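You operate a simulated robot arm through the tools that you are given. There is no shell and no other tool. Be economical: measure what you need, move in short steps, check, and stop when the job is done.

You run a simulated two-armed robot. Do the job below in one go: nothing can be reset, and whatever is moved stays where it is left.

Task
Put the black box into SET mode and check that its lamp lights amber.
Fine: switch the supply off first, hold the box while you slide its switch, and leave the supply off.

Only the result counts: the job must be done as asked and must still hold three seconds after the hand-in. Knocking over, shifting, dropping, spilling or breaking anything else fails it.

Robot
Two 7-joint arms with two-finger parallel grippers on one trunk, on a base that drives. Base frame: it is fixed to the floor where the robot stands at the start and does not move with it; the origin is under the middle of the robot, x ahead of it, y to its left, z up. Units: m, rad, N and s.
The left shoulder is at the start at [0.07, 0.163, 1.17], the right one opposite. With the tool pointing down near the work surface each hand reaches from about 0.38 to 0.88 m from the robot's upright axis, wherever it stands, measured 20 degrees to its own side. Places, roughly: switch of the supply [0.7, 0, 0.9]; mode switch of the black box [0.4, 0.1, 0.8]; mode switch of the grey box [0.8, -0.6, 0.8]. Payload 3.43 kg a hand.
The tool frame of a hand sits at the grasp point between the pads (the TCP): z along the fingers, y along the line on which they close. The tips reach 0.034 m beyond it. Largest opening 0.128 m; finger width 0.024, thickness 0.012; the body of the gripper, 0.048 by 0.13 m, starts 0.096 m behind the TCP.
Orientation is told as [roll, pitch, yaw] about the base's x, y, z axes, in that order, counted from this pose: with the fingers straight down and closing along the base's y, the tool's x points along the base's -x, its y along +y and its z along -z.

Tools
- The arms move only by the tool move_arm. It takes "left_steps", "right_steps" or both (then of equal length, played together; a hand with none holds still); each is one flat list of numbers, 6 for each row, row after row: the shift along the tool's x, y, z in m, then the turn, a rotation vector about the tool's x, y, z in rad. In form: [x, y, z, ax, ay, az, x, y, z, ax, ay, az, ...]. A call has 1 to 20 rows; each row shifts and turns the commanded pose from where the row before left it, along the tool's axes as they then stand. "left_hand" and "right_hand" are, for a hand that has rows, the gripper command, from -1 (fully open) to 1 (shut), values between in proportion, set as the call begins (left out, the last holds). Rows are played at 5 a second. More than 0.05 m and 0.15 rad between two rows, or a gripper value outside its range, and nothing of the call is played. Where a pose cannot be reached the arm comes as near as it can. A force on the tool above 40 N (or 10 N above the force at the start of the call, whichever is more), or a blocked arm, ends the call early, and 0.2 s more pass. Each finger travels about 0.153 m/s and halts on what it meets, pressing with about 20 N; the grip force reading is that of the motor and also rises with nothing between the fingers. The clock runs only during rows and for 0.2 s after the last one: add rows that do not move to give the fingers time. It gives the time, the measured TCP pose, the force on the tool (base axes), the opening and the grip force at its end, in the units of the frame above (readings bear some noise), and new pictures: "pictures" is both (left out), scene, wrist or none (wrist: the cameras of the hands that moved).
- Cameras (640 x 400 px; columns grow to the right, rows downward): "scene" is now at [0.1336, 0.0004, 1.383]; the picture's right is [0.02, -1.00, 0.00], its down [-0.71, -0.01, -0.70] and it looks along [0.70, 0.01, -0.71] (base axes); focal length 239 px, centre (320, 200). "left" rides on the left gripper at [0.076, 0.011, -0.16] in its tool frame; the picture's right is [-0.15, 0.99, 0.00], its down [-0.88, -0.13, -0.46] and it looks along [-0.45, -0.07, 0.89] (tool axes); focal length 234 px, centre (320, 200). "right" rides on the right gripper at [0.076, -0.011, -0.16] in its tool frame; the picture's right is [0.15, 0.99, 0.00], its down [-0.88, 0.13, -0.46] and it looks along [-0.45, 0.07, 0.89] (tool axes); focal length 234 px, centre (320, 200). There is no depth. A picture from a camera that has moved, and an enlarged one, comes with that camera's place and axes in the base frame and with its lens.
- slide_trunk(by): slides the trunk up (or, below 0, down) by that many m; the arms and the scene camera ride with it, the base frame stays. It gives what a move gives, with no picture.
- roll_base(legs): drives the robot by 1 to 6 legs, each [ahead, left, turn to the left] in m, m and rad, along the robot's own axes; the way and the turn of a leg run together, so that a leg with both is an arc; at most 1.5 m and 3.142 rad a leg. The arms and the cameras ride along, it lands a little off, and it stops where it bumps. It gives what a move gives, and a new picture of the scene camera.
- head_to(pan, tilt): turns the head with the scene camera to pan (to the left, within 1.501 rad either way) and tilt (down, from -0.506 to 1.204), counted from straight ahead of the robot. It gives what a move gives, and a new picture of the scene camera.
- close_up(camera, box): a new picture of the part [left, top, right, bottom] of that camera's present view, enlarged. The clock stands still meanwhile.
- close_job(): hands the job in; it is judged then, once.

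Work in short steps. Places have to be worked out from the pictures, the camera data and where the tool is seen: move nearer, look again, correct. Check each grasp and each placing, and mend what went wrong. You have 120 turns and 170 pictures in all, those below and enlarged ones among them. Open the grippers and draw the arms clear of the work before you hand the job in, unless the task says otherwise; then end with one line.

The tools are called as a command line: name --argument value ..., lists and objects as JSON in quotes. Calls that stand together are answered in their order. move_arm: Moves the arms, as the interface text tells. Its arguments: {"type":"object","properties":{"left_steps":{"type":"array"},"left_hand":{"type":"number"},"right_steps":{"type":"array"},"right_hand":{"type":"number"},"pictures":{"type":"string","enum":["both","scene","wrist","none"]}},"required":[]} The other tools are called the same way: slide_trunk (by) slides the trunk up or down; roll_base (legs) drives the base; head_to (pan, tilt) turns the head that bears the scene camera; close_up (camera, box) takes an enlarged picture of a part of a camera's view; close_job () hands the job in.

At the start:

```text
time_s: 0.0
left_eef_pos: [0.5998, 0.3853, 1.0997]
left_ee_rot: [0.001, 0.0, 0.0]
left_ft_force: [0.5, -0.1, 0.7]
left_opening: 0.1277
left_finger_force: 0.0
right_eef_pos: [0.5068, -0.1201, 1.183]
right_ee_rot: [0.0, 0.0, 0.0]
right_ft_force: [-0.9, 0.8, -0.3]
right_opening: 0.1282
right_finger_force: 0.0
trunk travel left (down, up): [-0.65, 0.29]
robot x, y, heading: [0.0014, -0.0019, -0.004]
head pan, tilt: [0.016, 0.791]
```

scene: 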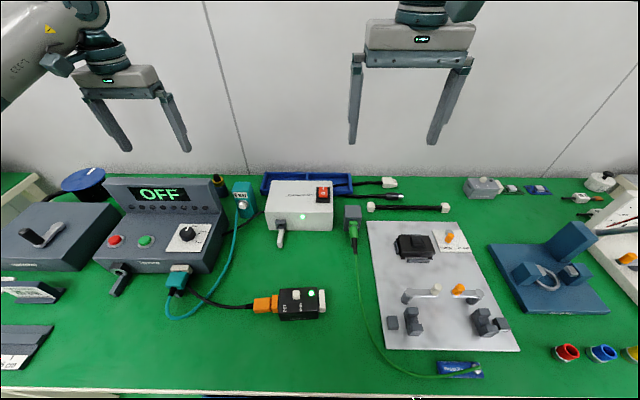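
right: 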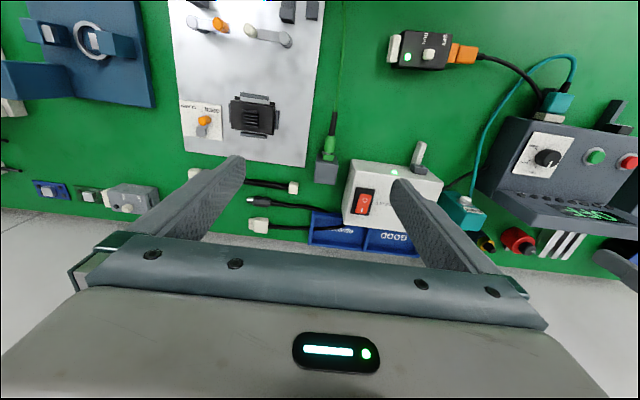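
left: 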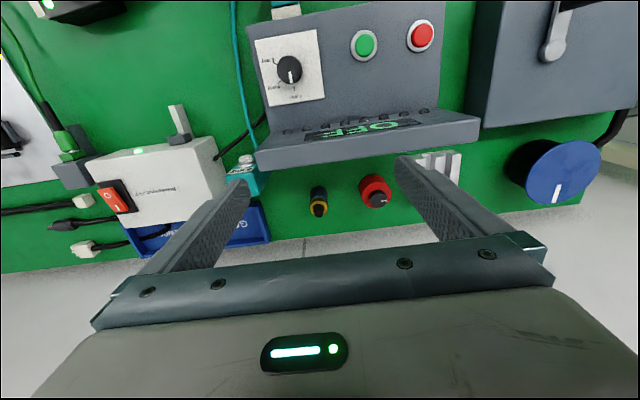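

I see the white supply with a red rocker and the black box with a green lamp. I'll take enlarged views of both first.

close_up --camera "scene" --box '[240, 270, 340, 332]'

close_up --camera "scene" --box '[250, 165, 370, 240]'

```text
6.40 times, centred on (290, 301) of scene
camera zoom: at [0.1336, 0.0004, 1.383], right [0.02, -1.0, 0.0], down [-0.71, -0.01, -0.7], along [0.7, 0.01, -0.71], focal length 1532 px, centre (512, -446)
```

zoom: 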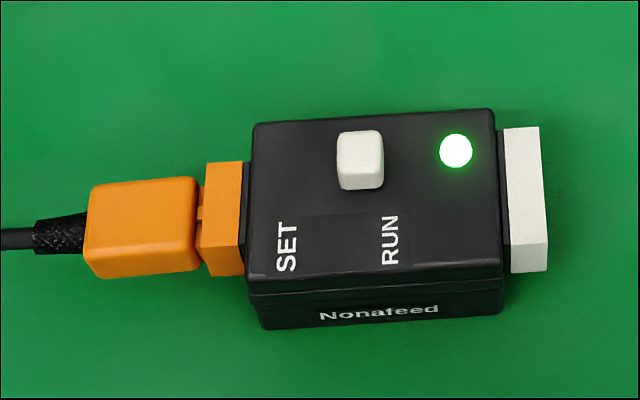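

```text
5.33 times, centred on (310, 202) of scene
camera zoom: at [0.1336, 0.0004, 1.383], right [0.02, -1.0, 0.0], down [-0.71, -0.01, -0.7], along [0.7, 0.01, -0.71], focal length 1276 px, centre (373, 187)
```

zoom: 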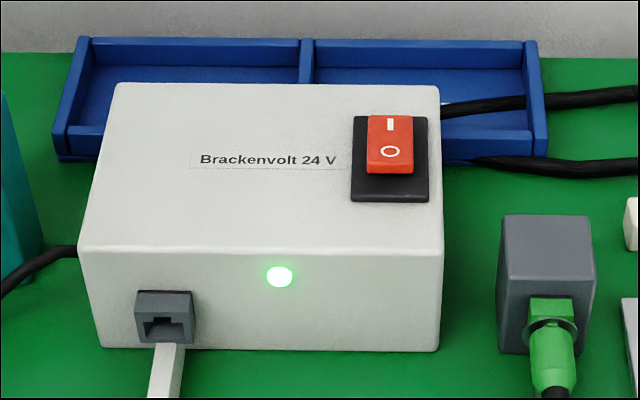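

The rocker's O half is near (0.663, 0, 0.875) and the I half is beyond it. I'll close the right gripper and bring it above the O half.

move_arm --right_steps '[-0.0191, 0.015, 0.0285, 0, 0, 0, -0.0191, 0.015, 0.0285, 0, 0, 0, -0.0191, 0.015, 0.0285, 0, 0, 0, -0.0191, 0.015, 0.0285, 0, 0, 0, -0.0191, 0.015, 0.0285, 0, 0, 0, -0.0191, 0.015, 0.0285, 0, 0, 0, -0.0191, 0.015, 0.0285, 0, 0, 0, -0.0191, 0.015, 0.0285, 0, 0, 0]' --right_hand 1

```text
time_s: 1.8
left_eef_pos: [0.5998, 0.3854, 1.0988]
left_ee_rot: [-0.001, 0.0, 0.0]
left_ft_force: [0.2, 0.0, 0.5]
left_opening: 0.1276
left_finger_force: 0.1
right_eef_pos: [0.6609, -0.0003, 0.9541]
right_ee_rot: [-0.002, 0.0, 0.0]
right_ft_force: [0.2, 0.4, -0.2]
right_opening: 0.0
right_finger_force: 20.0
trunk travel left (down, up): [-0.65, 0.29]
robot x, y, heading: [0.0031, 0.0009, -0.005]
head pan, tilt: [0.016, 0.791]
camera scene: at [0.1346, 0.0013, 1.3829], right [0.02, -1.0, 0.0], down [-0.71, -0.01, -0.7], along [0.7, 0.01, -0.71], focal length 239 px, centre (320, 200)
camera right: at [0.5837, -0.0107, 1.1131], right [-0.15, 0.99, 0.0], down [0.88, 0.13, 0.46], along [0.45, 0.07, -0.89], focal length 234 px, centre (320, 200)
```

scene: 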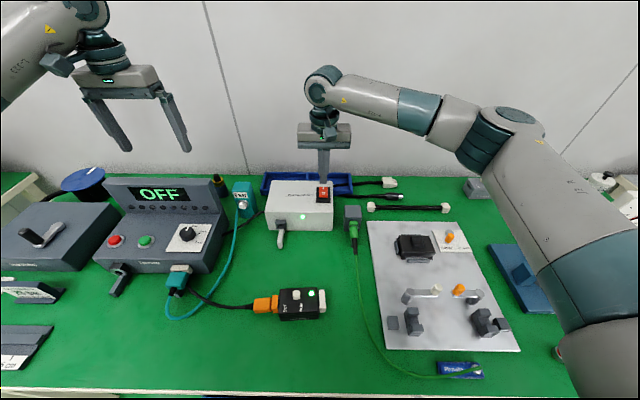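
right: 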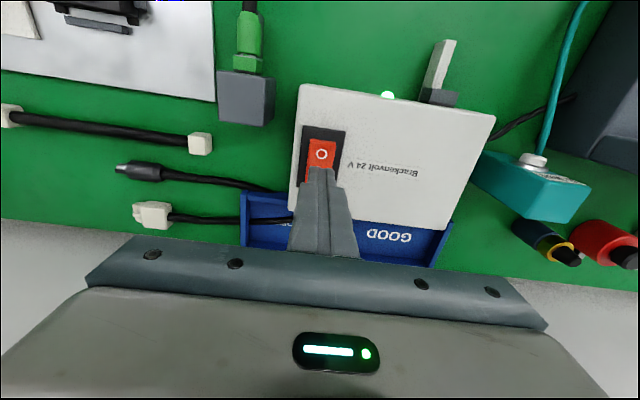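

From both cameras the O mark is around x≈0.650, z≈0.885. I'll zoom in to check the alignment.

close_up --camera "right" --box '[270, 110, 398, 190]'

close_up --camera "scene" --box '[280, 150, 376, 210]'

```text
5.00 times, centred on (334, 150) of right
camera zoom: at [0.5837, -0.0107, 1.1131], right [-0.15, 0.99, 0.0], down [0.88, 0.13, 0.46], along [0.45, 0.07, -0.89], focal length 1171 px, centre (250, 450)
```

zoom: 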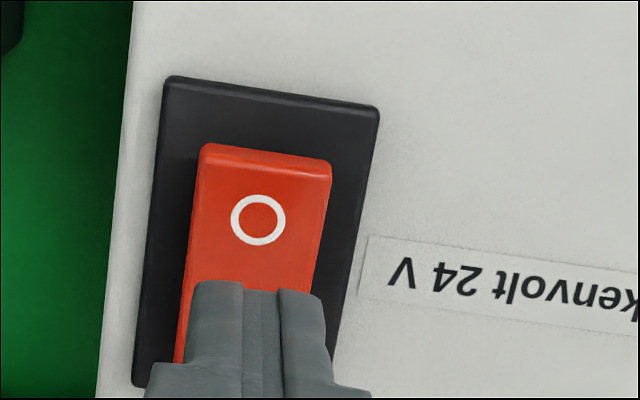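

```text
6.67 times, centred on (328, 180) of scene
camera zoom: at [0.1346, 0.0013, 1.3829], right [0.02, -1.0, 0.0], down [-0.71, -0.01, -0.7], along [0.7, 0.01, -0.71], focal length 1596 px, centre (267, 333)
```

zoom: 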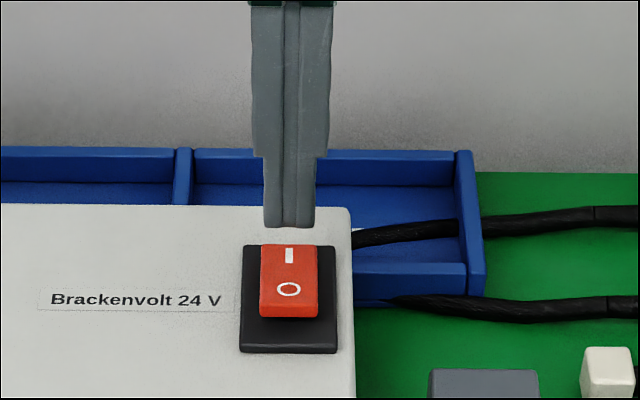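

Both views agree: O is at x≈0.646, z≈0.892. I'll shift 14 mm nearer and step down to press it.

move_arm --right_steps '[0.014, 0, 0, 0, 0, 0, 0, 0, 0.015, 0, 0, 0, 0, 0, 0.008, 0, 0, 0, 0, 0, 0.005, 0, 0, 0, 0, 0, 0.004, 0, 0, 0, 0, 0, 0.003, 0, 0, 0]'

```text
time_s: 3.2
left_eef_pos: [0.5973, 0.3841, 1.101]
left_ee_rot: [-0.001, -0.001, 0.001]
left_ft_force: [0.3, 0.2, -0.1]
left_opening: 0.128
left_finger_force: 0.0
right_eef_pos: [0.6444, 0.0011, 0.9213]
right_ee_rot: [0.0, -0.002, 0.001]
right_ft_force: [-1.6, -1.7, 11.4]
right_opening: 0.0002
right_finger_force: 20.5
trunk travel left (down, up): [-0.65, 0.29]
robot x, y, heading: [-0.0018, 0.0007, -0.0]
head pan, tilt: [0.016, 0.791]
camera scene: at [0.1321, 0.0002, 1.3834], right [0.02, -1.0, 0.0], down [-0.71, -0.01, -0.7], along [0.7, 0.01, -0.71], focal length 239 px, centre (320, 200)
camera right: at [0.5685, -0.0099, 1.0801], right [-0.15, 0.99, 0.0], down [0.88, 0.13, 0.46], along [0.45, 0.07, -0.89], focal length 234 px, centre (320, 200)
```

scene: 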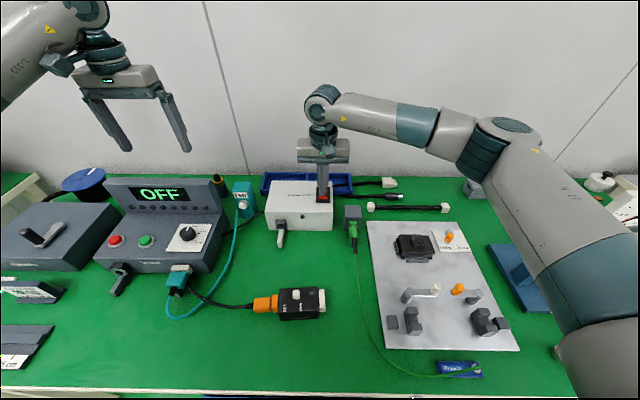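
right: 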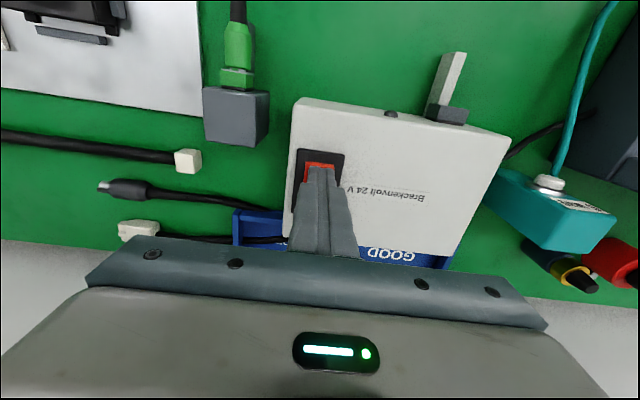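

The supply's lamp and the box's lamp both went dark. I'll lift off and confirm the rocker stays latched.

move_arm --right_steps '[0, 0, -0.02, 0, 0, 0, 0, 0, -0.04, 0, 0, 0, -0.02, -0.02, -0.04, 0, 0, 0, -0.02, -0.04, -0.02, 0, 0, 0]' --pictures "none"

close_up --camera "scene" --box '[240, 165, 368, 245]'

close_up --camera "scene" --box '[240, 270, 340, 332]'

```text
time_s: 4.2
left_eef_pos: [0.5996, 0.3833, 1.1005]
left_ee_rot: [0.003, 0.0, 0.0]
left_ft_force: [0.0, -0.1, 0.0]
left_opening: 0.1279
left_finger_force: 0.1
right_eef_pos: [0.6871, -0.0608, 1.0412]
right_ee_rot: [0.001, -0.001, 0.0]
right_ft_force: [1.1, -1.0, 0.6]
right_opening: 0.0
right_finger_force: 20.2
trunk travel left (down, up): [-0.65, 0.29]
robot x, y, heading: [-0.0043, 0.0018, 0.002]
head pan, tilt: [0.016, 0.791]
```

```text
5.00 times, centred on (304, 205) of scene
camera zoom: at [0.1334, -0.0019, 1.383], right [0.02, -1.0, 0.0], down [-0.71, -0.01, -0.7], along [0.7, 0.01, -0.71], focal length 1197 px, centre (400, 175)
```

zoom: 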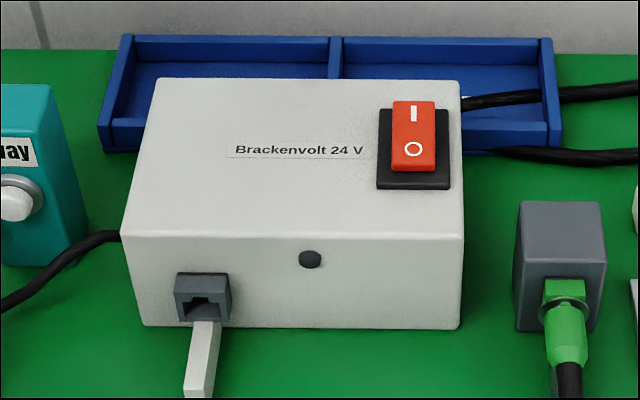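

```text
6.40 times, centred on (290, 301) of scene
camera zoom: at [0.1334, -0.0019, 1.383], right [0.02, -1.0, 0.0], down [-0.71, -0.01, -0.7], along [0.7, 0.01, -0.71], focal length 1532 px, centre (512, -446)
```

zoom: 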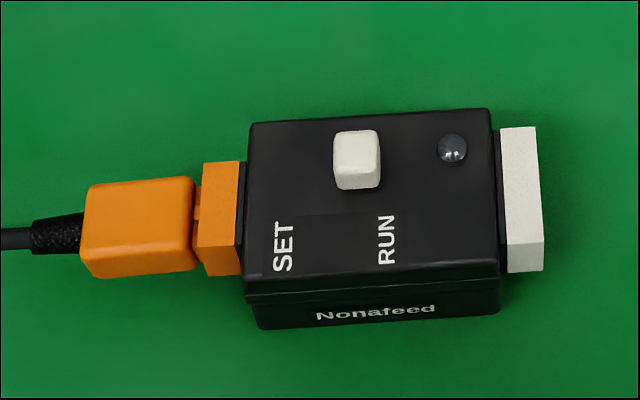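

The supply is off and the rocker is latched; the box lamp is dark, so the supply feeds it. The box is too close for a good reach (x≈0.33–0.39, y≈0.006–0.097), so I'll drive back 0.15 m.

roll_base --legs '[[-0.15, 0, 0]]'

```text
time_s: 5.6
left_eef_pos: [0.4491, 0.3841, 1.0996]
left_ee_rot: [0.0, -0.001, 0.001]
left_ft_force: [-0.4, -0.1, 0.4]
left_opening: 0.1281
left_finger_force: 0.0
right_eef_pos: [0.5368, -0.0598, 1.0409]
right_ee_rot: [0.0, 0.003, -0.001]
right_ft_force: [-0.1, 1.0, 0.7]
right_opening: 0.0002
right_finger_force: 19.7
trunk travel left (down, up): [-0.65, 0.29]
robot x, y, heading: [-0.1537, 0.0006, -0.001]
head pan, tilt: [0.016, 0.791]
camera scene: at [-0.0166, 0.0007, 1.3828], right [0.02, -1.0, 0.0], down [-0.71, -0.01, -0.7], along [0.7, 0.01, -0.71], focal length 239 px, centre (320, 200)
```

scene: 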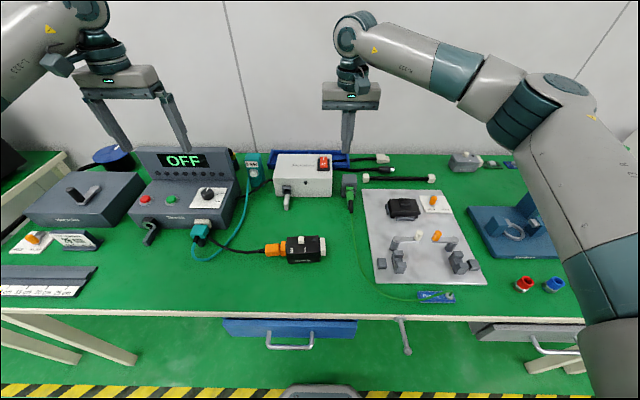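

There is now comfortable room. I'll yaw the left hand −90° and the right hand +90° in place, so both close along x.

move_arm --left_steps '[0, 0, 0, 0, 0, 0.1428, 0, 0, 0, 0, 0, 0.1428, 0, 0, 0, 0, 0, 0.1428, 0, 0, 0, 0, 0, 0.1428, 0, 0, 0, 0, 0, 0.1428, 0, 0, 0, 0, 0, 0.1428, 0, 0, 0, 0, 0, 0.1428, 0, 0, 0, 0, 0, 0.1428, 0, 0, 0, 0, 0, 0.1428, 0, 0, 0, 0, 0, 0.1428, 0, 0, 0, 0, 0, 0.1428]' --right_steps '[0, 0, 0, 0, 0, -0.1428, 0, 0, 0, 0, 0, -0.1428, 0, 0, 0, 0, 0, -0.1428, 0, 0, 0, 0, 0, -0.1428, 0, 0, 0, 0, 0, -0.1428, 0, 0, 0, 0, 0, -0.1428, 0, 0, 0, 0, 0, -0.1428, 0, 0, 0, 0, 0, -0.1428, 0, 0, 0, 0, 0, -0.1428, 0, 0, 0, 0, 0, -0.1428, 0, 0, 0, 0, 0, -0.1428]' --pictures "none"

```text
time_s: 8.0
left_eef_pos: [0.2555, 0.1941, 1.0914]
left_ee_rot: [0.0, 0.001, -1.57]
left_ft_force: [0.1, -0.4, 1.0]
left_opening: 0.128
left_finger_force: 0.1
left hand out of reach, approached as far as the arm can: row 5, 6, 7, 8, 9, 10, 11
right_eef_pos: [0.5359, -0.0612, 1.0413]
right_ee_rot: [0.001, 0.0, 0.899]
right_ft_force: [0.3, -0.4, 0.3]
right_opening: 0.0
right_finger_force: 19.4
right hand out of reach, approached as far as the arm can: row 7, 8, 9, 10, 11
trunk travel left (down, up): [-0.65, 0.29]
robot x, y, heading: [-0.152, 0.0005, -0.0]
head pan, tilt: [0.016, 0.791]
```

The right wrist can't do +90°, and the left lost reach. New plan: left holds at yaw −90 and leans away to +y, while the right stays at yaw 0 and pushes. I'll bring the right back to yaw 0 and the left command to about (0.36, 0.20, 1.05).

move_arm --left_steps '[-0.0164, -0.0082, 0.0045, 0, 0, 0, -0.0164, -0.0082, 0.0045, 0, 0, 0, -0.0164, -0.0082, 0.0045, 0, 0, 0, -0.0164, -0.0082, 0.0045, 0, 0, 0, -0.0164, -0.0082, 0.0045, 0, 0, 0, -0.0164, -0.0082, 0.0045, 0, 0, 0, -0.0164, -0.0082, 0.0045, 0, 0, 0, -0.0164, -0.0082, 0.0045, 0, 0, 0, -0.0164, -0.0082, 0.0045, 0, 0, 0, -0.0164, -0.0082, 0.0045, 0, 0, 0, -0.0164, -0.0082, 0.0045, 0, 0, 0]' --right_steps '[0, 0, 0, 0, 0, 0.1428, 0, 0, 0, 0, 0, 0.1428, 0, 0, 0, 0, 0, 0.1428, 0, 0, 0, 0, 0, 0.1428, 0, 0, 0, 0, 0, 0.1428, 0, 0, 0, 0, 0, 0.1428, 0, 0, 0, 0, 0, 0.1428, 0, 0, 0, 0, 0, 0.1428, 0, 0, 0, 0, 0, 0.1428, 0, 0, 0, 0, 0, 0.1428, 0, 0, 0, 0, 0, 0.1428]' --pictures "scene"

```text
time_s: 10.4
left_eef_pos: [0.1679, 0.0123, 1.0421]
left_ee_rot: [-0.001, 0.002, -1.569]
left_ft_force: [0.8, 0.0, -0.2]
left_opening: 0.128
left_finger_force: 0.1
right_eef_pos: [0.5366, -0.0614, 1.041]
right_ee_rot: [0.0, 0.002, -0.673]
right_ft_force: [0.2, -0.1, 0.3]
right_opening: 0.0
right_finger_force: 20.1
trunk travel left (down, up): [-0.65, 0.29]
robot x, y, heading: [-0.1516, -0.0024, -0.003]
head pan, tilt: [0.016, 0.791]
camera scene: at [-0.0174, -0.0006, 1.383], right [0.02, -1.0, 0.0], down [-0.71, -0.01, -0.7], along [0.7, 0.01, -0.71], focal length 239 px, centre (320, 200)
```

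scene: 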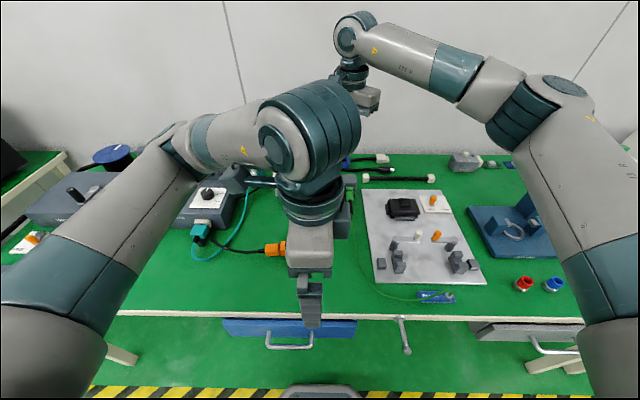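

Commands restart from the measured pose when out of reach. I'll tilt the left hand 45° so it leans to +y and restore right yaw to 0.

move_arm --left_steps '[0, 0, 0, 0, -0.13, 0, 0, 0, 0, 0, -0.13, 0, 0, 0, 0, 0, -0.13, 0, 0, 0, 0, 0, -0.13, 0, 0, 0, 0, 0, -0.13, 0, 0, 0, 0, 0, -0.13, 0]' --right_steps '[0, 0, 0, 0, 0, -0.112, 0, 0, 0, 0, 0, -0.112, 0, 0, 0, 0, 0, -0.112, 0, 0, 0, 0, 0, -0.112, 0, 0, 0, 0, 0, -0.112, 0, 0, 0, 0, 0, -0.112]' --pictures "none"

```text
time_s: 11.8
left_eef_pos: [0.2163, -0.0059, 1.0554]
left_ee_rot: [-0.001, -0.782, -1.569]
left_ft_force: [0.9, -0.4, 0.2]
left_opening: 0.1281
left_finger_force: 0.0
left hand out of reach, approached as far as the arm can: row 3, 4, 5, 6
right_eef_pos: [0.5371, -0.0579, 1.0409]
right_ee_rot: [-0.001, 0.002, 0.005]
right_ft_force: [-0.1, 0.3, 0.5]
right_opening: 0.0001
right_finger_force: 20.1
trunk travel left (down, up): [-0.65, 0.29]
robot x, y, heading: [-0.1519, -0.0006, 0.002]
head pan, tilt: [0.016, 0.791]
```

The left tilt is as wanted. Now I move the left to a pre-grasp at about (0.357, 0.168, 0.907), backed off along its fingers from the box.

move_arm --left_steps '[0.0285, 0.0176, -0.0023, 0, 0, 0, 0.0285, 0.0176, -0.0023, 0, 0, 0, 0.0285, 0.0176, -0.0023, 0, 0, 0, 0.0285, 0.0176, -0.0023, 0, 0, 0, 0.0285, 0.0176, -0.0023, 0, 0, 0, 0.0285, 0.0176, -0.0023, 0, 0, 0, 0.0285, 0.0176, -0.0023, 0, 0, 0, 0.0285, 0.0176, -0.0023, 0, 0, 0]'

```text
time_s: 13.6
left_eef_pos: [0.2335, 0.0145, 1.0377]
left_ee_rot: [-0.002, -0.781, -1.572]
left_ft_force: [0.1, 0.2, -0.5]
left_opening: 0.1281
left_finger_force: 0.2
left hand out of reach, approached as far as the arm can: row 2, 3, 4, 5, 6, 7, 8
right_eef_pos: [0.5372, -0.0594, 1.0412]
right_ee_rot: [0.0, 0.003, -0.001]
right_ft_force: [-0.9, 0.4, -0.3]
right_opening: 0.0004
right_finger_force: 20.0
trunk travel left (down, up): [-0.65, 0.29]
robot x, y, heading: [-0.1527, 0.0024, -0.005]
head pan, tilt: [0.016, 0.791]
camera scene: at [-0.0173, 0.0005, 1.383], right [0.02, -1.0, 0.0], down [-0.71, -0.01, -0.7], along [0.7, 0.01, -0.71], focal length 239 px, centre (320, 200)
camera left: at [0.2436, 0.1824, 1.0986], right [0.99, -0.1, 0.1], down [-0.13, -0.31, 0.94], along [-0.07, -0.95, -0.32], focal length 234 px, centre (320, 200)
```

scene: 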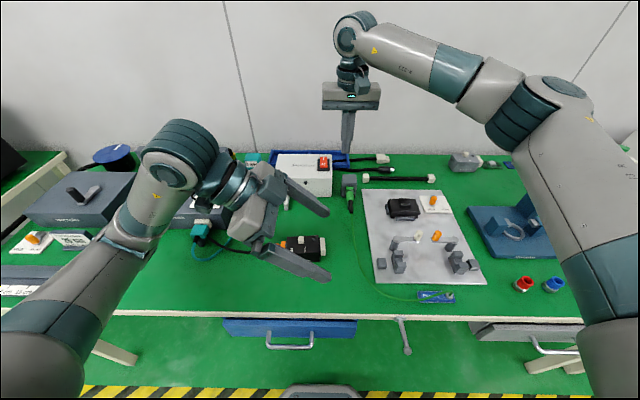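
left: 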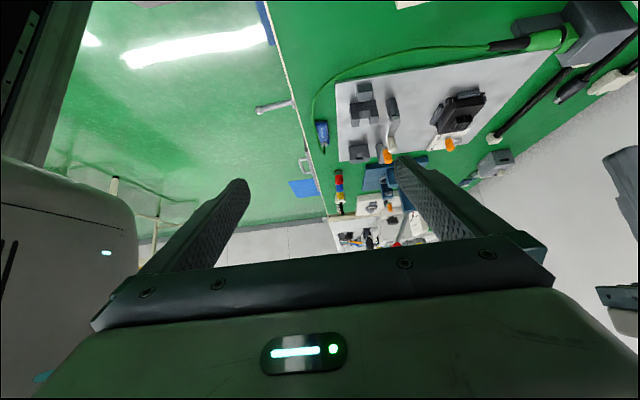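

Yaw −90 is at the left wrist's limit. The inward turn (+90) should be the free direction, so I'll untilt and turn the left back to yaw 0 first.

move_arm --left_steps '[0, 0, 0, 0, 0.13, 0, 0, 0, 0, 0, 0.13, 0, 0, 0, 0, 0, 0.13, 0, 0, 0, 0, 0, 0.13, 0, 0, 0, 0, 0, 0.13, 0, 0, 0, 0, 0, 0.13, 0, 0.02, 0.015, 0, 0, 0, 0, 0, 0, 0, 0, 0, -0.1428, 0, 0, 0, 0, 0, -0.1428, 0, 0, 0, 0, 0, -0.1428, 0, 0, 0, 0, 0, -0.1428, 0, 0, 0, 0, 0, -0.1428, 0, 0, 0, 0, 0, -0.1428, 0, 0, 0, 0, 0, -0.1428, 0, 0, 0, 0, 0, -0.1428, 0, 0, 0, 0, 0, -0.1428, 0, 0, 0, 0, 0, -0.1428, 0, 0, 0, 0, 0, -0.1428]' --pictures "none"

```text
time_s: 17.4
left_eef_pos: [0.2501, 0.0334, 1.0387]
left_ee_rot: [0.0, 0.0, 0.004]
left_ft_force: [-0.1, 0.5, 0.0]
left_opening: 0.1279
left_finger_force: 0.1
right_eef_pos: [0.5358, -0.0584, 1.0417]
right_ee_rot: [0.001, 0.003, 0.001]
right_ft_force: [-0.4, -0.9, -0.5]
right_opening: 0.0001
right_finger_force: 20.1
trunk travel left (down, up): [-0.65, 0.29]
robot x, y, heading: [-0.1498, -0.0014, 0.002]
head pan, tilt: [0.016, 0.791]
```

Back at yaw 0. Now I move the left to about (0.38, 0.25, 1.04), then turn it to yaw +90.

move_arm --left_steps '[-0.022, 0.036, 0, 0, 0, 0, -0.022, 0.036, 0, 0, 0, 0, -0.022, 0.036, 0, 0, 0, 0, -0.022, 0.036, 0, 0, 0, 0, -0.022, 0.036, 0, 0, 0, 0, -0.022, 0.036, 0, 0, 0, 0, 0, 0, 0, 0, 0, -0.1428, 0, 0, 0, 0, 0, -0.1428, 0, 0, 0, 0, 0, -0.1428, 0, 0, 0, 0, 0, -0.1428, 0, 0, 0, 0, 0, -0.1428, 0, 0, 0, 0, 0, -0.1428, 0, 0, 0, 0, 0, -0.1428, 0, 0, 0, 0, 0, -0.1428, 0, 0, 0, 0, 0, -0.1428, 0, 0, 0, 0, 0, -0.1428, 0, 0, 0, 0, 0, -0.1428]' --pictures "none"

```text
time_s: 21.0
left_eef_pos: [0.3811, 0.2487, 1.0382]
left_ee_rot: [0.001, 0.0, 1.575]
left_ft_force: [0.3, 0.8, 0.1]
left_opening: 0.1277
left_finger_force: 0.1
right_eef_pos: [0.5362, -0.0592, 1.041]
right_ee_rot: [0.001, 0.001, -0.001]
right_ft_force: [-0.7, 0.1, -0.7]
right_opening: 0.0
right_finger_force: 19.8
trunk travel left (down, up): [-0.65, 0.29]
robot x, y, heading: [-0.151, 0.0012, -0.004]
head pan, tilt: [0.016, 0.791]
```

Yaw +90 works. Now I tilt it 45° (leaning +y) and move to the pre-grasp near (0.357, 0.178, 0.917).

move_arm --left_steps '[0, 0, 0, 0, 0.1309, 0, 0, 0, 0, 0, 0.1309, 0, 0, 0, 0, 0, 0.1309, 0, 0, 0, 0, 0, 0.1309, 0, 0, 0, 0, 0, 0.1309, 0, 0, 0, 0, 0, 0.1309, 0, -0.009, 0.006, 0.034, 0, 0, 0, -0.009, 0.006, 0.034, 0, 0, 0, -0.009, 0.006, 0.034, 0, 0, 0, -0.009, 0.006, 0.034, 0, 0, 0]'

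```text
time_s: 23.2
left_eef_pos: [0.3564, 0.1789, 0.9162]
left_ee_rot: [0.001, 0.786, 1.571]
left_ft_force: [-0.3, -0.8, 0.6]
left_opening: 0.1281
left_finger_force: 0.2
right_eef_pos: [0.5354, -0.0587, 1.041]
right_ee_rot: [-0.001, 0.001, 0.001]
right_ft_force: [0.5, -0.5, -0.7]
right_opening: 0.0
right_finger_force: 19.4
trunk travel left (down, up): [-0.65, 0.29]
robot x, y, heading: [-0.1516, 0.0023, -0.001]
head pan, tilt: [0.016, 0.791]
camera scene: at [-0.0171, 0.0003, 1.383], right [0.02, -1.0, 0.0], down [-0.71, -0.01, -0.7], along [0.7, 0.01, -0.71], focal length 239 px, centre (320, 200)
camera left: at [0.3438, 0.2404, 1.083], right [-0.99, 0.1, -0.1], down [0.13, 0.95, -0.3], along [0.07, -0.31, -0.95], focal length 234 px, centre (320, 200)
```

scene: 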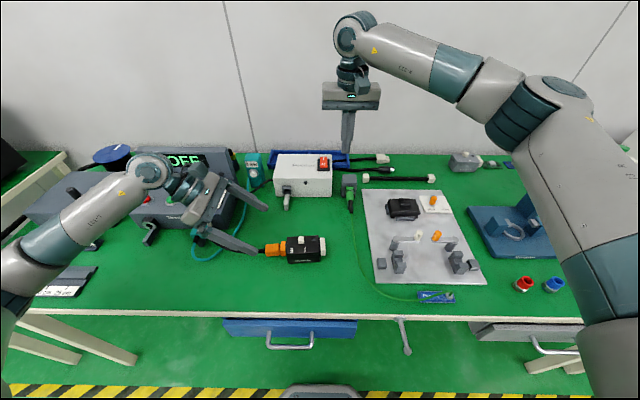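
left: 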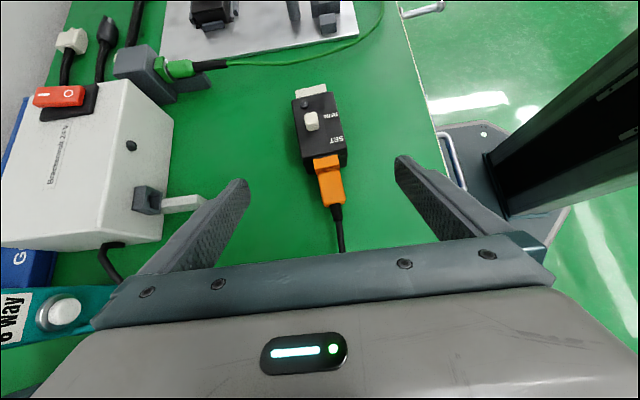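

Good view of the box between the fingers. I'll take an enlarged picture to measure it.

close_up --camera "left" --box '[256, 70, 384, 150]'

close_up --camera "scene" --box '[240, 220, 336, 280]'

```text
5.00 times, centred on (320, 110) of left
camera zoom: at [0.3438, 0.2404, 1.083], right [-0.99, 0.1, -0.1], down [0.13, 0.95, -0.3], along [0.07, -0.31, -0.95], focal length 1171 px, centre (320, 650)
```

zoom: 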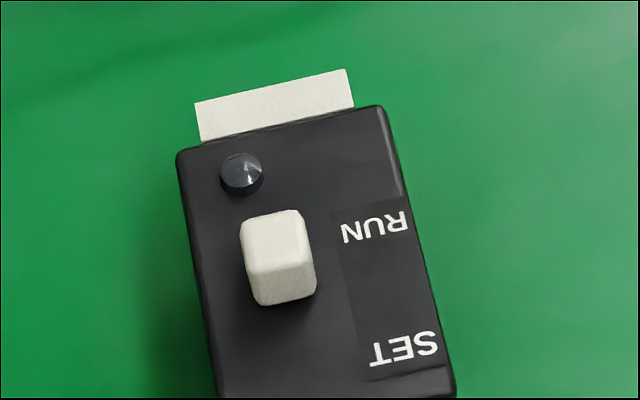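

```text
6.67 times, centred on (288, 250) of scene
camera zoom: at [-0.0171, 0.0003, 1.383], right [0.02, -1.0, 0.0], down [-0.71, -0.01, -0.7], along [0.7, 0.01, -0.71], focal length 1596 px, centre (533, -133)
```

zoom: 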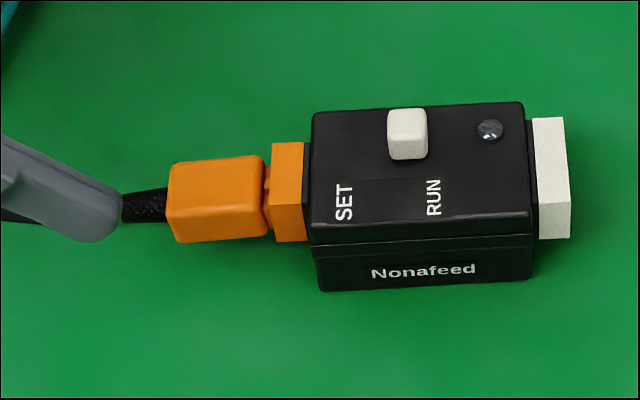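

From both views: box top z≈0.83, x≈0.326–0.383, y≈0.01–0.097, turned about +0.06 rad. The knob is at (0.361, 0.059), top at z≈0.85. I'll align the left hand and advance to the grip pose (0.3536, 0.08, 0.825) with the fingers open.

move_arm --left_steps '[0, 0, 0, 0.0424, 0, -0.0424, 0.0011, 0.0006, 0.0269, 0, 0, 0, 0.0011, 0.0006, 0.0269, 0, 0, 0, 0.0011, 0.0006, 0.0269, 0, 0, 0, 0.0011, 0.0006, 0.0269, 0, 0, 0, 0.0011, 0.0006, 0.0269, 0, 0, 0, 0, 0, 0, 0, 0, 0]'

```text
time_s: 24.8
left_eef_pos: [0.3602, 0.0812, 0.8244]
left_ee_rot: [-0.001, 0.786, 1.631]
left_ft_force: [-0.3, -0.5, 0.1]
left_opening: 0.1278
left_finger_force: 0.1
right_eef_pos: [0.5357, -0.06, 1.0409]
right_ee_rot: [0.0, 0.0, 0.001]
right_ft_force: [0.5, 0.7, -0.4]
right_opening: 0.0001
right_finger_force: 19.9
trunk travel left (down, up): [-0.65, 0.29]
robot x, y, heading: [-0.1503, 0.0002, -0.002]
head pan, tilt: [0.016, 0.791]
camera scene: at [-0.0175, 0.0007, 1.383], right [0.02, -1.0, 0.0], down [-0.71, -0.01, -0.7], along [0.7, 0.01, -0.71], focal length 239 px, centre (320, 200)
camera left: at [0.3437, 0.1403, 0.9921], right [-0.99, 0.04, -0.1], down [0.07, 0.95, -0.3], along [0.09, -0.31, -0.95], focal length 234 px, centre (320, 200)
```

scene: 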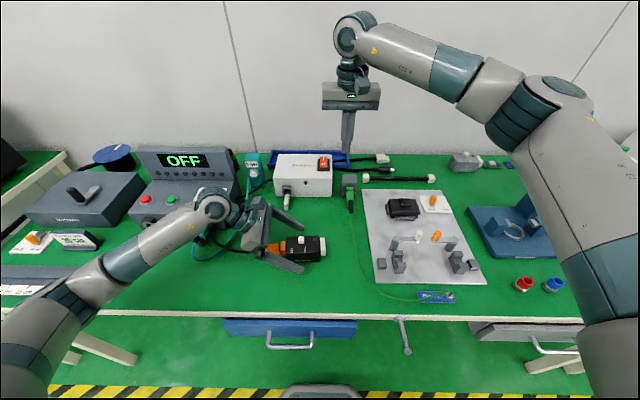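
left: 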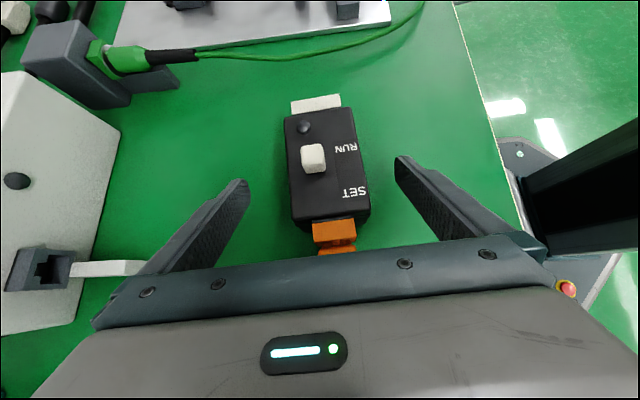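

The box sits about 6 mm nearer (−x) than the finger midpoint. I'll shift that much, then close in a second call.

move_arm --left_steps '[0, 0.006, 0, 0, 0, 0, 0, 0, 0, 0, 0, 0]' --pictures "wrist"

close_up --camera "left" --box '[220, 80, 428, 210]'

```text
time_s: 25.4
left_eef_pos: [0.3543, 0.0804, 0.8252]
left_ee_rot: [-0.001, 0.787, 1.633]
left_ft_force: [0.1, -0.2, 0.1]
left_opening: 0.1279
left_finger_force: 0.0
right_eef_pos: [0.5371, -0.0591, 1.0409]
right_ee_rot: [0.001, 0.002, 0.0]
right_ft_force: [0.2, 0.2, 0.2]
right_opening: 0.0001
right_finger_force: 20.2
trunk travel left (down, up): [-0.65, 0.29]
robot x, y, heading: [-0.1529, -0.0012, -0.001]
head pan, tilt: [0.016, 0.791]
camera left: at [0.3378, 0.1394, 0.9929], right [-0.99, 0.04, -0.1], down [0.07, 0.95, -0.3], along [0.09, -0.31, -0.95], focal length 234 px, centre (320, 200)
```

left: 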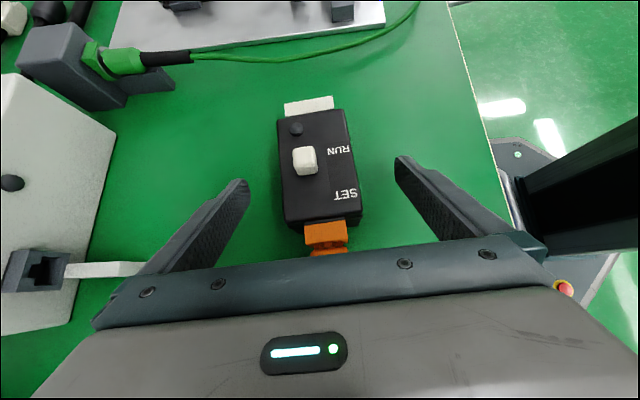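

```text
3.08 times, centred on (324, 145) of left
camera zoom: at [0.3378, 0.1394, 0.9929], right [-0.99, 0.04, -0.1], down [0.07, 0.95, -0.3], along [0.09, -0.31, -0.95], focal length 720 px, centre (308, 369)
```

zoom: 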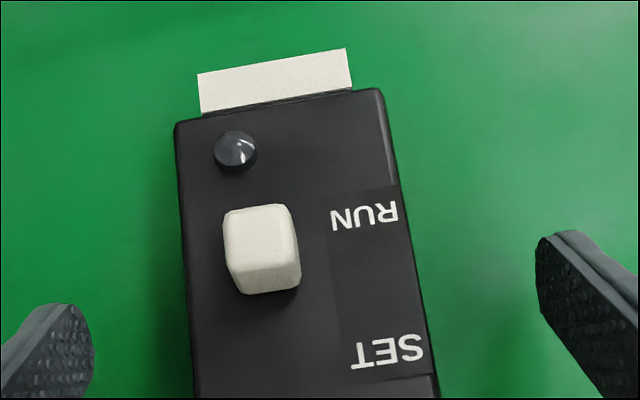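

The box centre at the finger line computes to x≈0.3546, which matches TCP x of 0.3543. Closing the left hand.

move_arm --left_steps '[0, 0, 0, 0, 0, 0, 0, 0, 0, 0, 0, 0, 0, 0, 0, 0, 0, 0, 0, 0, 0, 0, 0, 0]' --left_hand 1 --pictures "wrist"

close_up --camera "scene" --box '[240, 220, 336, 280]'

```text
time_s: 26.4
left_eef_pos: [0.3541, 0.0802, 0.8262]
left_ee_rot: [0.0, 0.786, 1.629]
left_ft_force: [-1.5, 0.9, 0.7]
left_opening: 0.0577
left_finger_force: 20.0
right_eef_pos: [0.5366, -0.0596, 1.0423]
right_ee_rot: [0.002, 0.0, -0.001]
right_ft_force: [0.4, -0.3, 0.3]
right_opening: 0.0
right_finger_force: 19.9
trunk travel left (down, up): [-0.65, 0.29]
robot x, y, heading: [-0.1514, -0.0017, 0.001]
head pan, tilt: [0.016, 0.791]
camera left: at [0.3375, 0.1394, 0.993], right [-0.99, 0.04, -0.1], down [0.07, 0.95, -0.3], along [0.09, -0.31, -0.95], focal length 234 px, centre (320, 200)
```

left: 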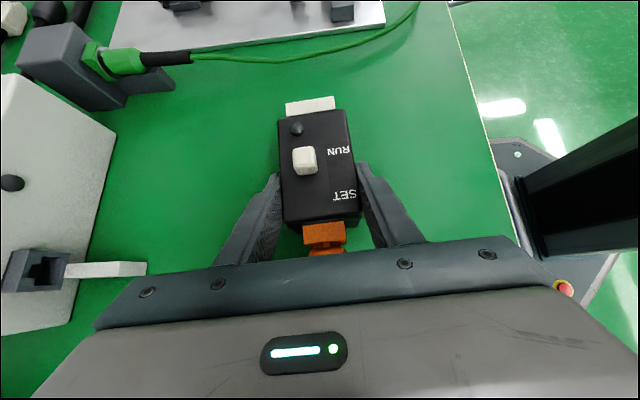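

```text
6.67 times, centred on (288, 250) of scene
camera zoom: at [-0.0175, 0.0005, 1.383], right [0.02, -1.0, 0.0], down [-0.71, -0.01, -0.7], along [0.7, 0.01, -0.71], focal length 1596 px, centre (533, -133)
```

zoom: 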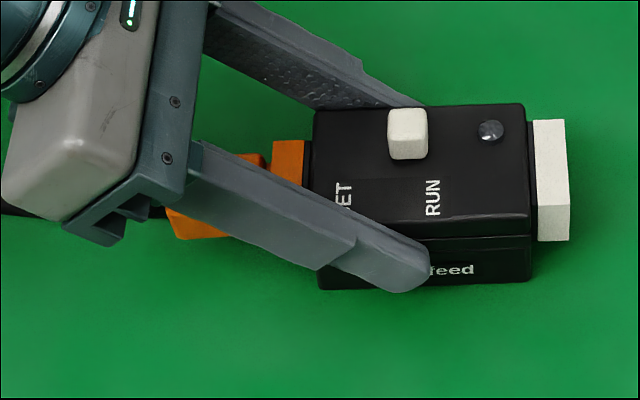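

The box is firmly gripped (opening 0.0577) and did not shift. For the push I'll open the right hand fully and use the outer face of its +y finger, keeping its body well away from the left hand. Hovering first.

move_arm --right_steps '[0.0292, 0.0047, 0.0185, 0, 0, 0, 0.0292, 0.0047, 0.0185, 0, 0, 0, 0.0292, 0.0047, 0.0185, 0, 0, 0, 0.0292, 0.0047, 0.0185, 0, 0, 0, 0.0292, 0.0047, 0.0185, 0, 0, 0, 0.0292, 0.0047, 0.0185, 0, 0, 0]' --right_hand -1

close_up --camera "scene" --box '[240, 220, 336, 280]'

close_up --camera "left" --box '[220, 80, 428, 210]'

```text
time_s: 27.8
left_eef_pos: [0.3538, 0.0795, 0.8261]
left_ee_rot: [0.0, 0.784, 1.631]
left_ft_force: [-0.4, 1.0, 1.0]
left_opening: 0.0582
left_finger_force: 19.7
right_eef_pos: [0.36, -0.0304, 0.9305]
right_ee_rot: [-0.001, 0.0, 0.0]
right_ft_force: [0.5, 0.5, 0.1]
right_opening: 0.1276
right_finger_force: 0.0
trunk travel left (down, up): [-0.65, 0.29]
robot x, y, heading: [-0.1491, -0.0006, 0.002]
head pan, tilt: [0.016, 0.791]
camera scene: at [-0.0175, 0.0005, 1.3831], right [0.02, -1.0, 0.0], down [-0.71, -0.01, -0.7], along [0.7, 0.01, -0.71], focal length 239 px, centre (320, 200)
camera right: at [0.2835, -0.041, 1.0887], right [-0.15, 0.99, 0.0], down [0.88, 0.13, 0.46], along [0.45, 0.07, -0.89], focal length 234 px, centre (320, 200)
```

scene: 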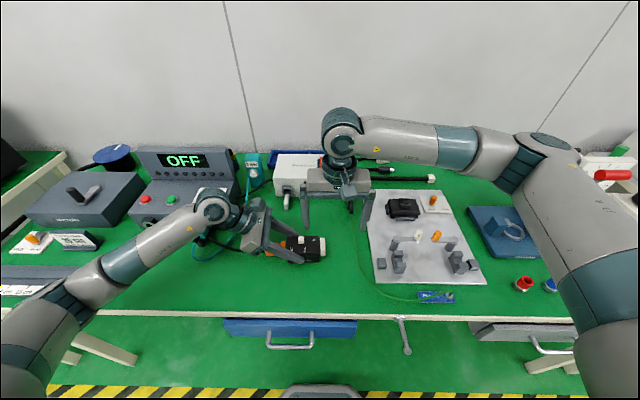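
right: 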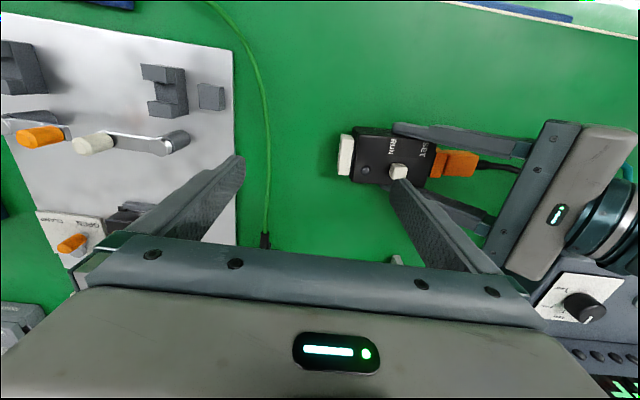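

```text
6.67 times, centred on (288, 250) of scene
camera zoom: at [-0.0175, 0.0005, 1.3831], right [0.02, -1.0, 0.0], down [-0.71, -0.01, -0.7], along [0.7, 0.01, -0.71], focal length 1596 px, centre (533, -133)
```

zoom: 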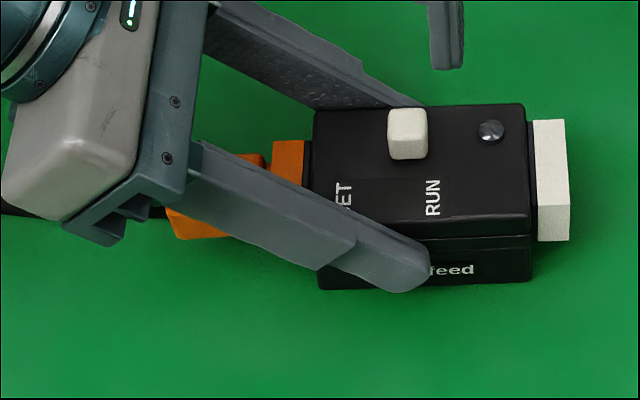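

```text
3.08 times, centred on (324, 145) of left
camera zoom: at [0.3376, 0.1394, 0.993], right [-0.99, 0.04, -0.1], down [0.07, 0.95, -0.3], along [0.09, -0.31, -0.95], focal length 720 px, centre (308, 369)
```

zoom: 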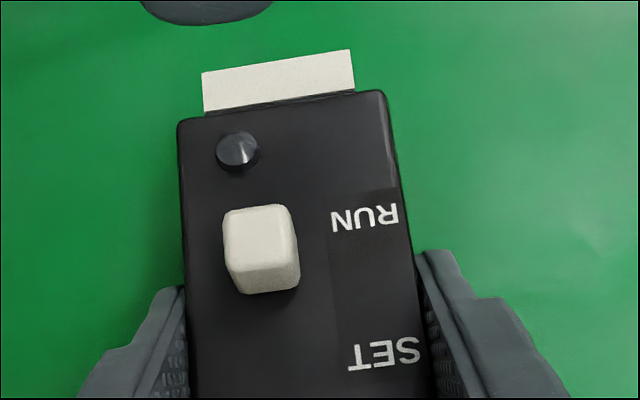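

The pushing finger spans y≈0.033–0.045, and the gap between lamp (0.029) and knob (0.0487) fits it. I'll descend until the tip is about 8 mm above the box top.

move_arm --right_steps '[0, 0, 0.03, 0, 0, 0, 0, 0, 0.018, 0, 0, 0, 0, 0, 0.01, 0, 0, 0, 0, 0, 0, 0, 0, 0]' --pictures "none"

close_up --camera "scene" --box '[240, 220, 336, 280]'

close_up --camera "left" --box '[220, 80, 428, 210]'

```text
time_s: 28.8
left_eef_pos: [0.3532, 0.0786, 0.8251]
left_ee_rot: [0.0, 0.785, 1.63]
left_ft_force: [-0.1, 1.2, 1.2]
left_opening: 0.058
left_finger_force: 19.9
right_eef_pos: [0.3614, -0.0321, 0.8729]
right_ee_rot: [0.001, 0.0, 0.0]
right_ft_force: [-0.2, -0.6, -0.2]
right_opening: 0.1278
right_finger_force: 0.1
trunk travel left (down, up): [-0.65, 0.29]
robot x, y, heading: [-0.1524, 0.0007, 0.0]
head pan, tilt: [0.016, 0.791]
```

```text
6.67 times, centred on (288, 250) of scene
camera zoom: at [-0.0175, 0.0005, 1.383], right [0.02, -1.0, 0.0], down [-0.71, -0.01, -0.7], along [0.7, 0.01, -0.71], focal length 1596 px, centre (533, -133)
```

zoom: 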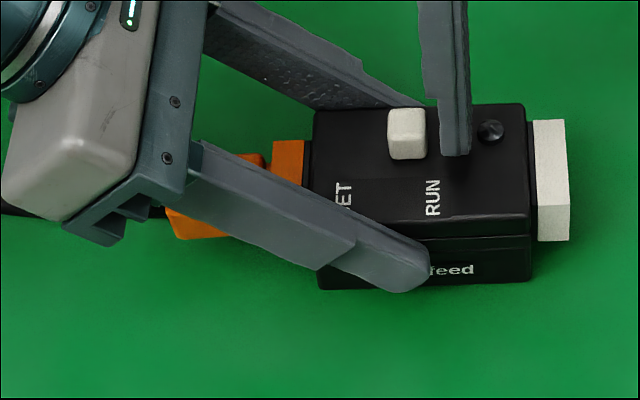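

```text
3.08 times, centred on (324, 145) of left
camera zoom: at [0.3375, 0.1395, 0.993], right [-0.99, 0.04, -0.1], down [0.07, 0.95, -0.3], along [0.09, -0.31, -0.95], focal length 720 px, centre (308, 369)
```

zoom: 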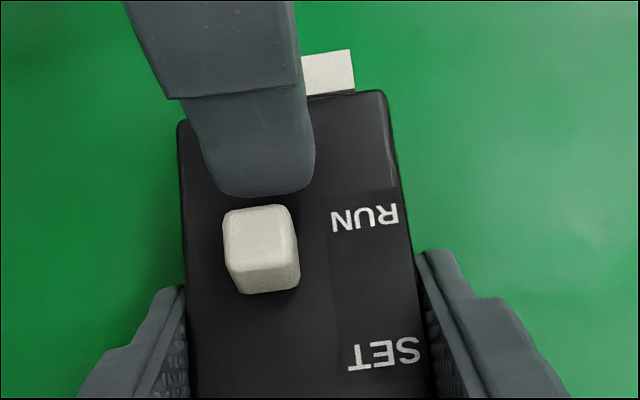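

The finger sits right behind the knob. I'll push +y in small steps and watch.

move_arm --right_steps '[0, 0.004, 0, 0, 0, 0, 0, 0.004, 0, 0, 0, 0, 0, 0.004, 0, 0, 0, 0, 0, 0.004, 0, 0, 0, 0]' --pictures "none"

close_up --camera "scene" --box '[240, 220, 336, 280]'

close_up --camera "left" --box '[220, 80, 428, 210]'

```text
time_s: 29.8
left_eef_pos: [0.3522, 0.0797, 0.8261]
left_ee_rot: [0.0, 0.786, 1.63]
left_ft_force: [-0.4, 1.5, -0.4]
left_opening: 0.0579
left_finger_force: 20.0
right_eef_pos: [0.3581, -0.0142, 0.8731]
right_ee_rot: [0.001, 0.0, 0.0]
right_ft_force: [-0.6, -0.7, -0.2]
right_opening: 0.128
right_finger_force: 0.1
trunk travel left (down, up): [-0.65, 0.29]
robot x, y, heading: [-0.1524, -0.0002, -0.002]
head pan, tilt: [0.016, 0.791]
```

```text
6.67 times, centred on (288, 250) of scene
camera zoom: at [-0.0175, 0.0006, 1.383], right [0.02, -1.0, 0.0], down [-0.71, -0.01, -0.7], along [0.7, 0.01, -0.71], focal length 1596 px, centre (533, -133)
```

zoom: 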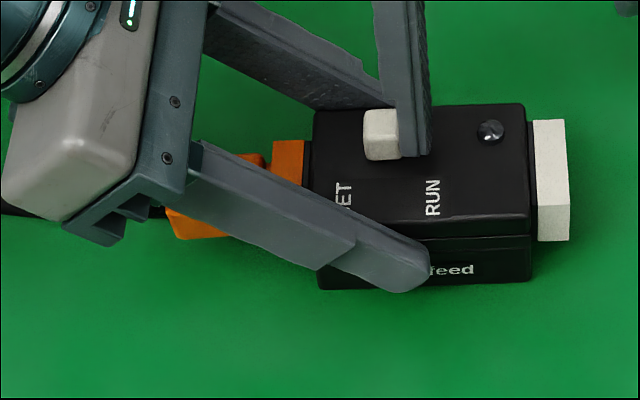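

```text
3.08 times, centred on (324, 145) of left
camera zoom: at [0.3376, 0.1395, 0.993], right [-0.99, 0.04, -0.1], down [0.07, 0.95, -0.3], along [0.09, -0.31, -0.95], focal length 720 px, centre (308, 369)
```

zoom: 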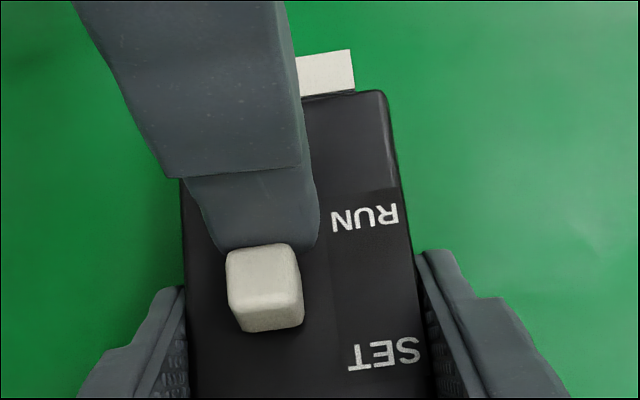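

The knob has moved about 10 mm and the box is steady. Continuing toward SET in 2 mm steps.

move_arm --right_steps '[0, 0.002, 0, 0, 0, 0, 0, 0.002, 0, 0, 0, 0, 0, 0.002, 0, 0, 0, 0]' --pictures "none"

close_up --camera "left" --box '[220, 80, 428, 210]'

```text
time_s: 30.6
left_eef_pos: [0.3534, 0.0792, 0.8254]
left_ee_rot: [-0.002, 0.784, 1.63]
left_ft_force: [-0.7, 1.2, 0.1]
left_opening: 0.0576
left_finger_force: 19.6
right_eef_pos: [0.3603, -0.009, 0.8726]
right_ee_rot: [0.001, 0.002, -0.001]
right_ft_force: [0.4, 0.2, -0.2]
right_opening: 0.1278
right_finger_force: 0.1
trunk travel left (down, up): [-0.65, 0.29]
robot x, y, heading: [-0.1514, -0.0023, -0.001]
head pan, tilt: [0.016, 0.791]
```

```text
3.08 times, centred on (324, 145) of left
camera zoom: at [0.3376, 0.1395, 0.993], right [-0.99, 0.04, -0.1], down [0.07, 0.95, -0.3], along [0.09, -0.31, -0.95], focal length 720 px, centre (308, 369)
```

zoom: 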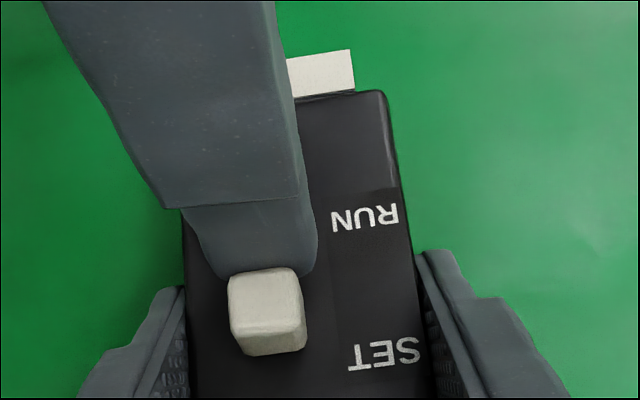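

Still no resistance; continuing in 1.5 mm steps to find the end stop.

move_arm --right_steps '[0, 0.0015, 0, 0, 0, 0, 0, 0.0015, 0, 0, 0, 0, 0, 0, 0, 0, 0, 0]' --pictures "none"

close_up --camera "left" --box '[220, 80, 428, 210]'

```text
time_s: 31.4
left_eef_pos: [0.3532, 0.0795, 0.8262]
left_ee_rot: [0.0, 0.785, 1.63]
left_ft_force: [-0.7, 3.6, 0.9]
left_opening: 0.0579
left_finger_force: 20.4
right_eef_pos: [0.3611, -0.0061, 0.872]
right_ee_rot: [-0.001, 0.001, 0.0]
right_ft_force: [0.6, -5.2, -0.2]
right_opening: 0.1256
right_finger_force: 0.1
trunk travel left (down, up): [-0.65, 0.29]
robot x, y, heading: [-0.151, 0.0005, 0.0]
head pan, tilt: [0.016, 0.791]
```

```text
3.08 times, centred on (324, 145) of left
camera zoom: at [0.3376, 0.1394, 0.993], right [-0.99, 0.04, -0.1], down [0.07, 0.95, -0.3], along [0.09, -0.31, -0.95], focal length 720 px, centre (308, 369)
```

zoom: 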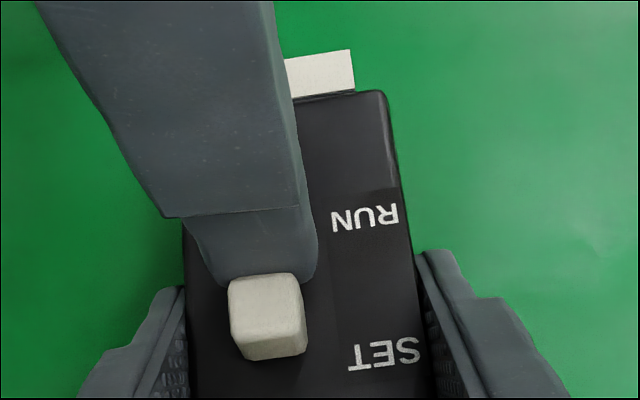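

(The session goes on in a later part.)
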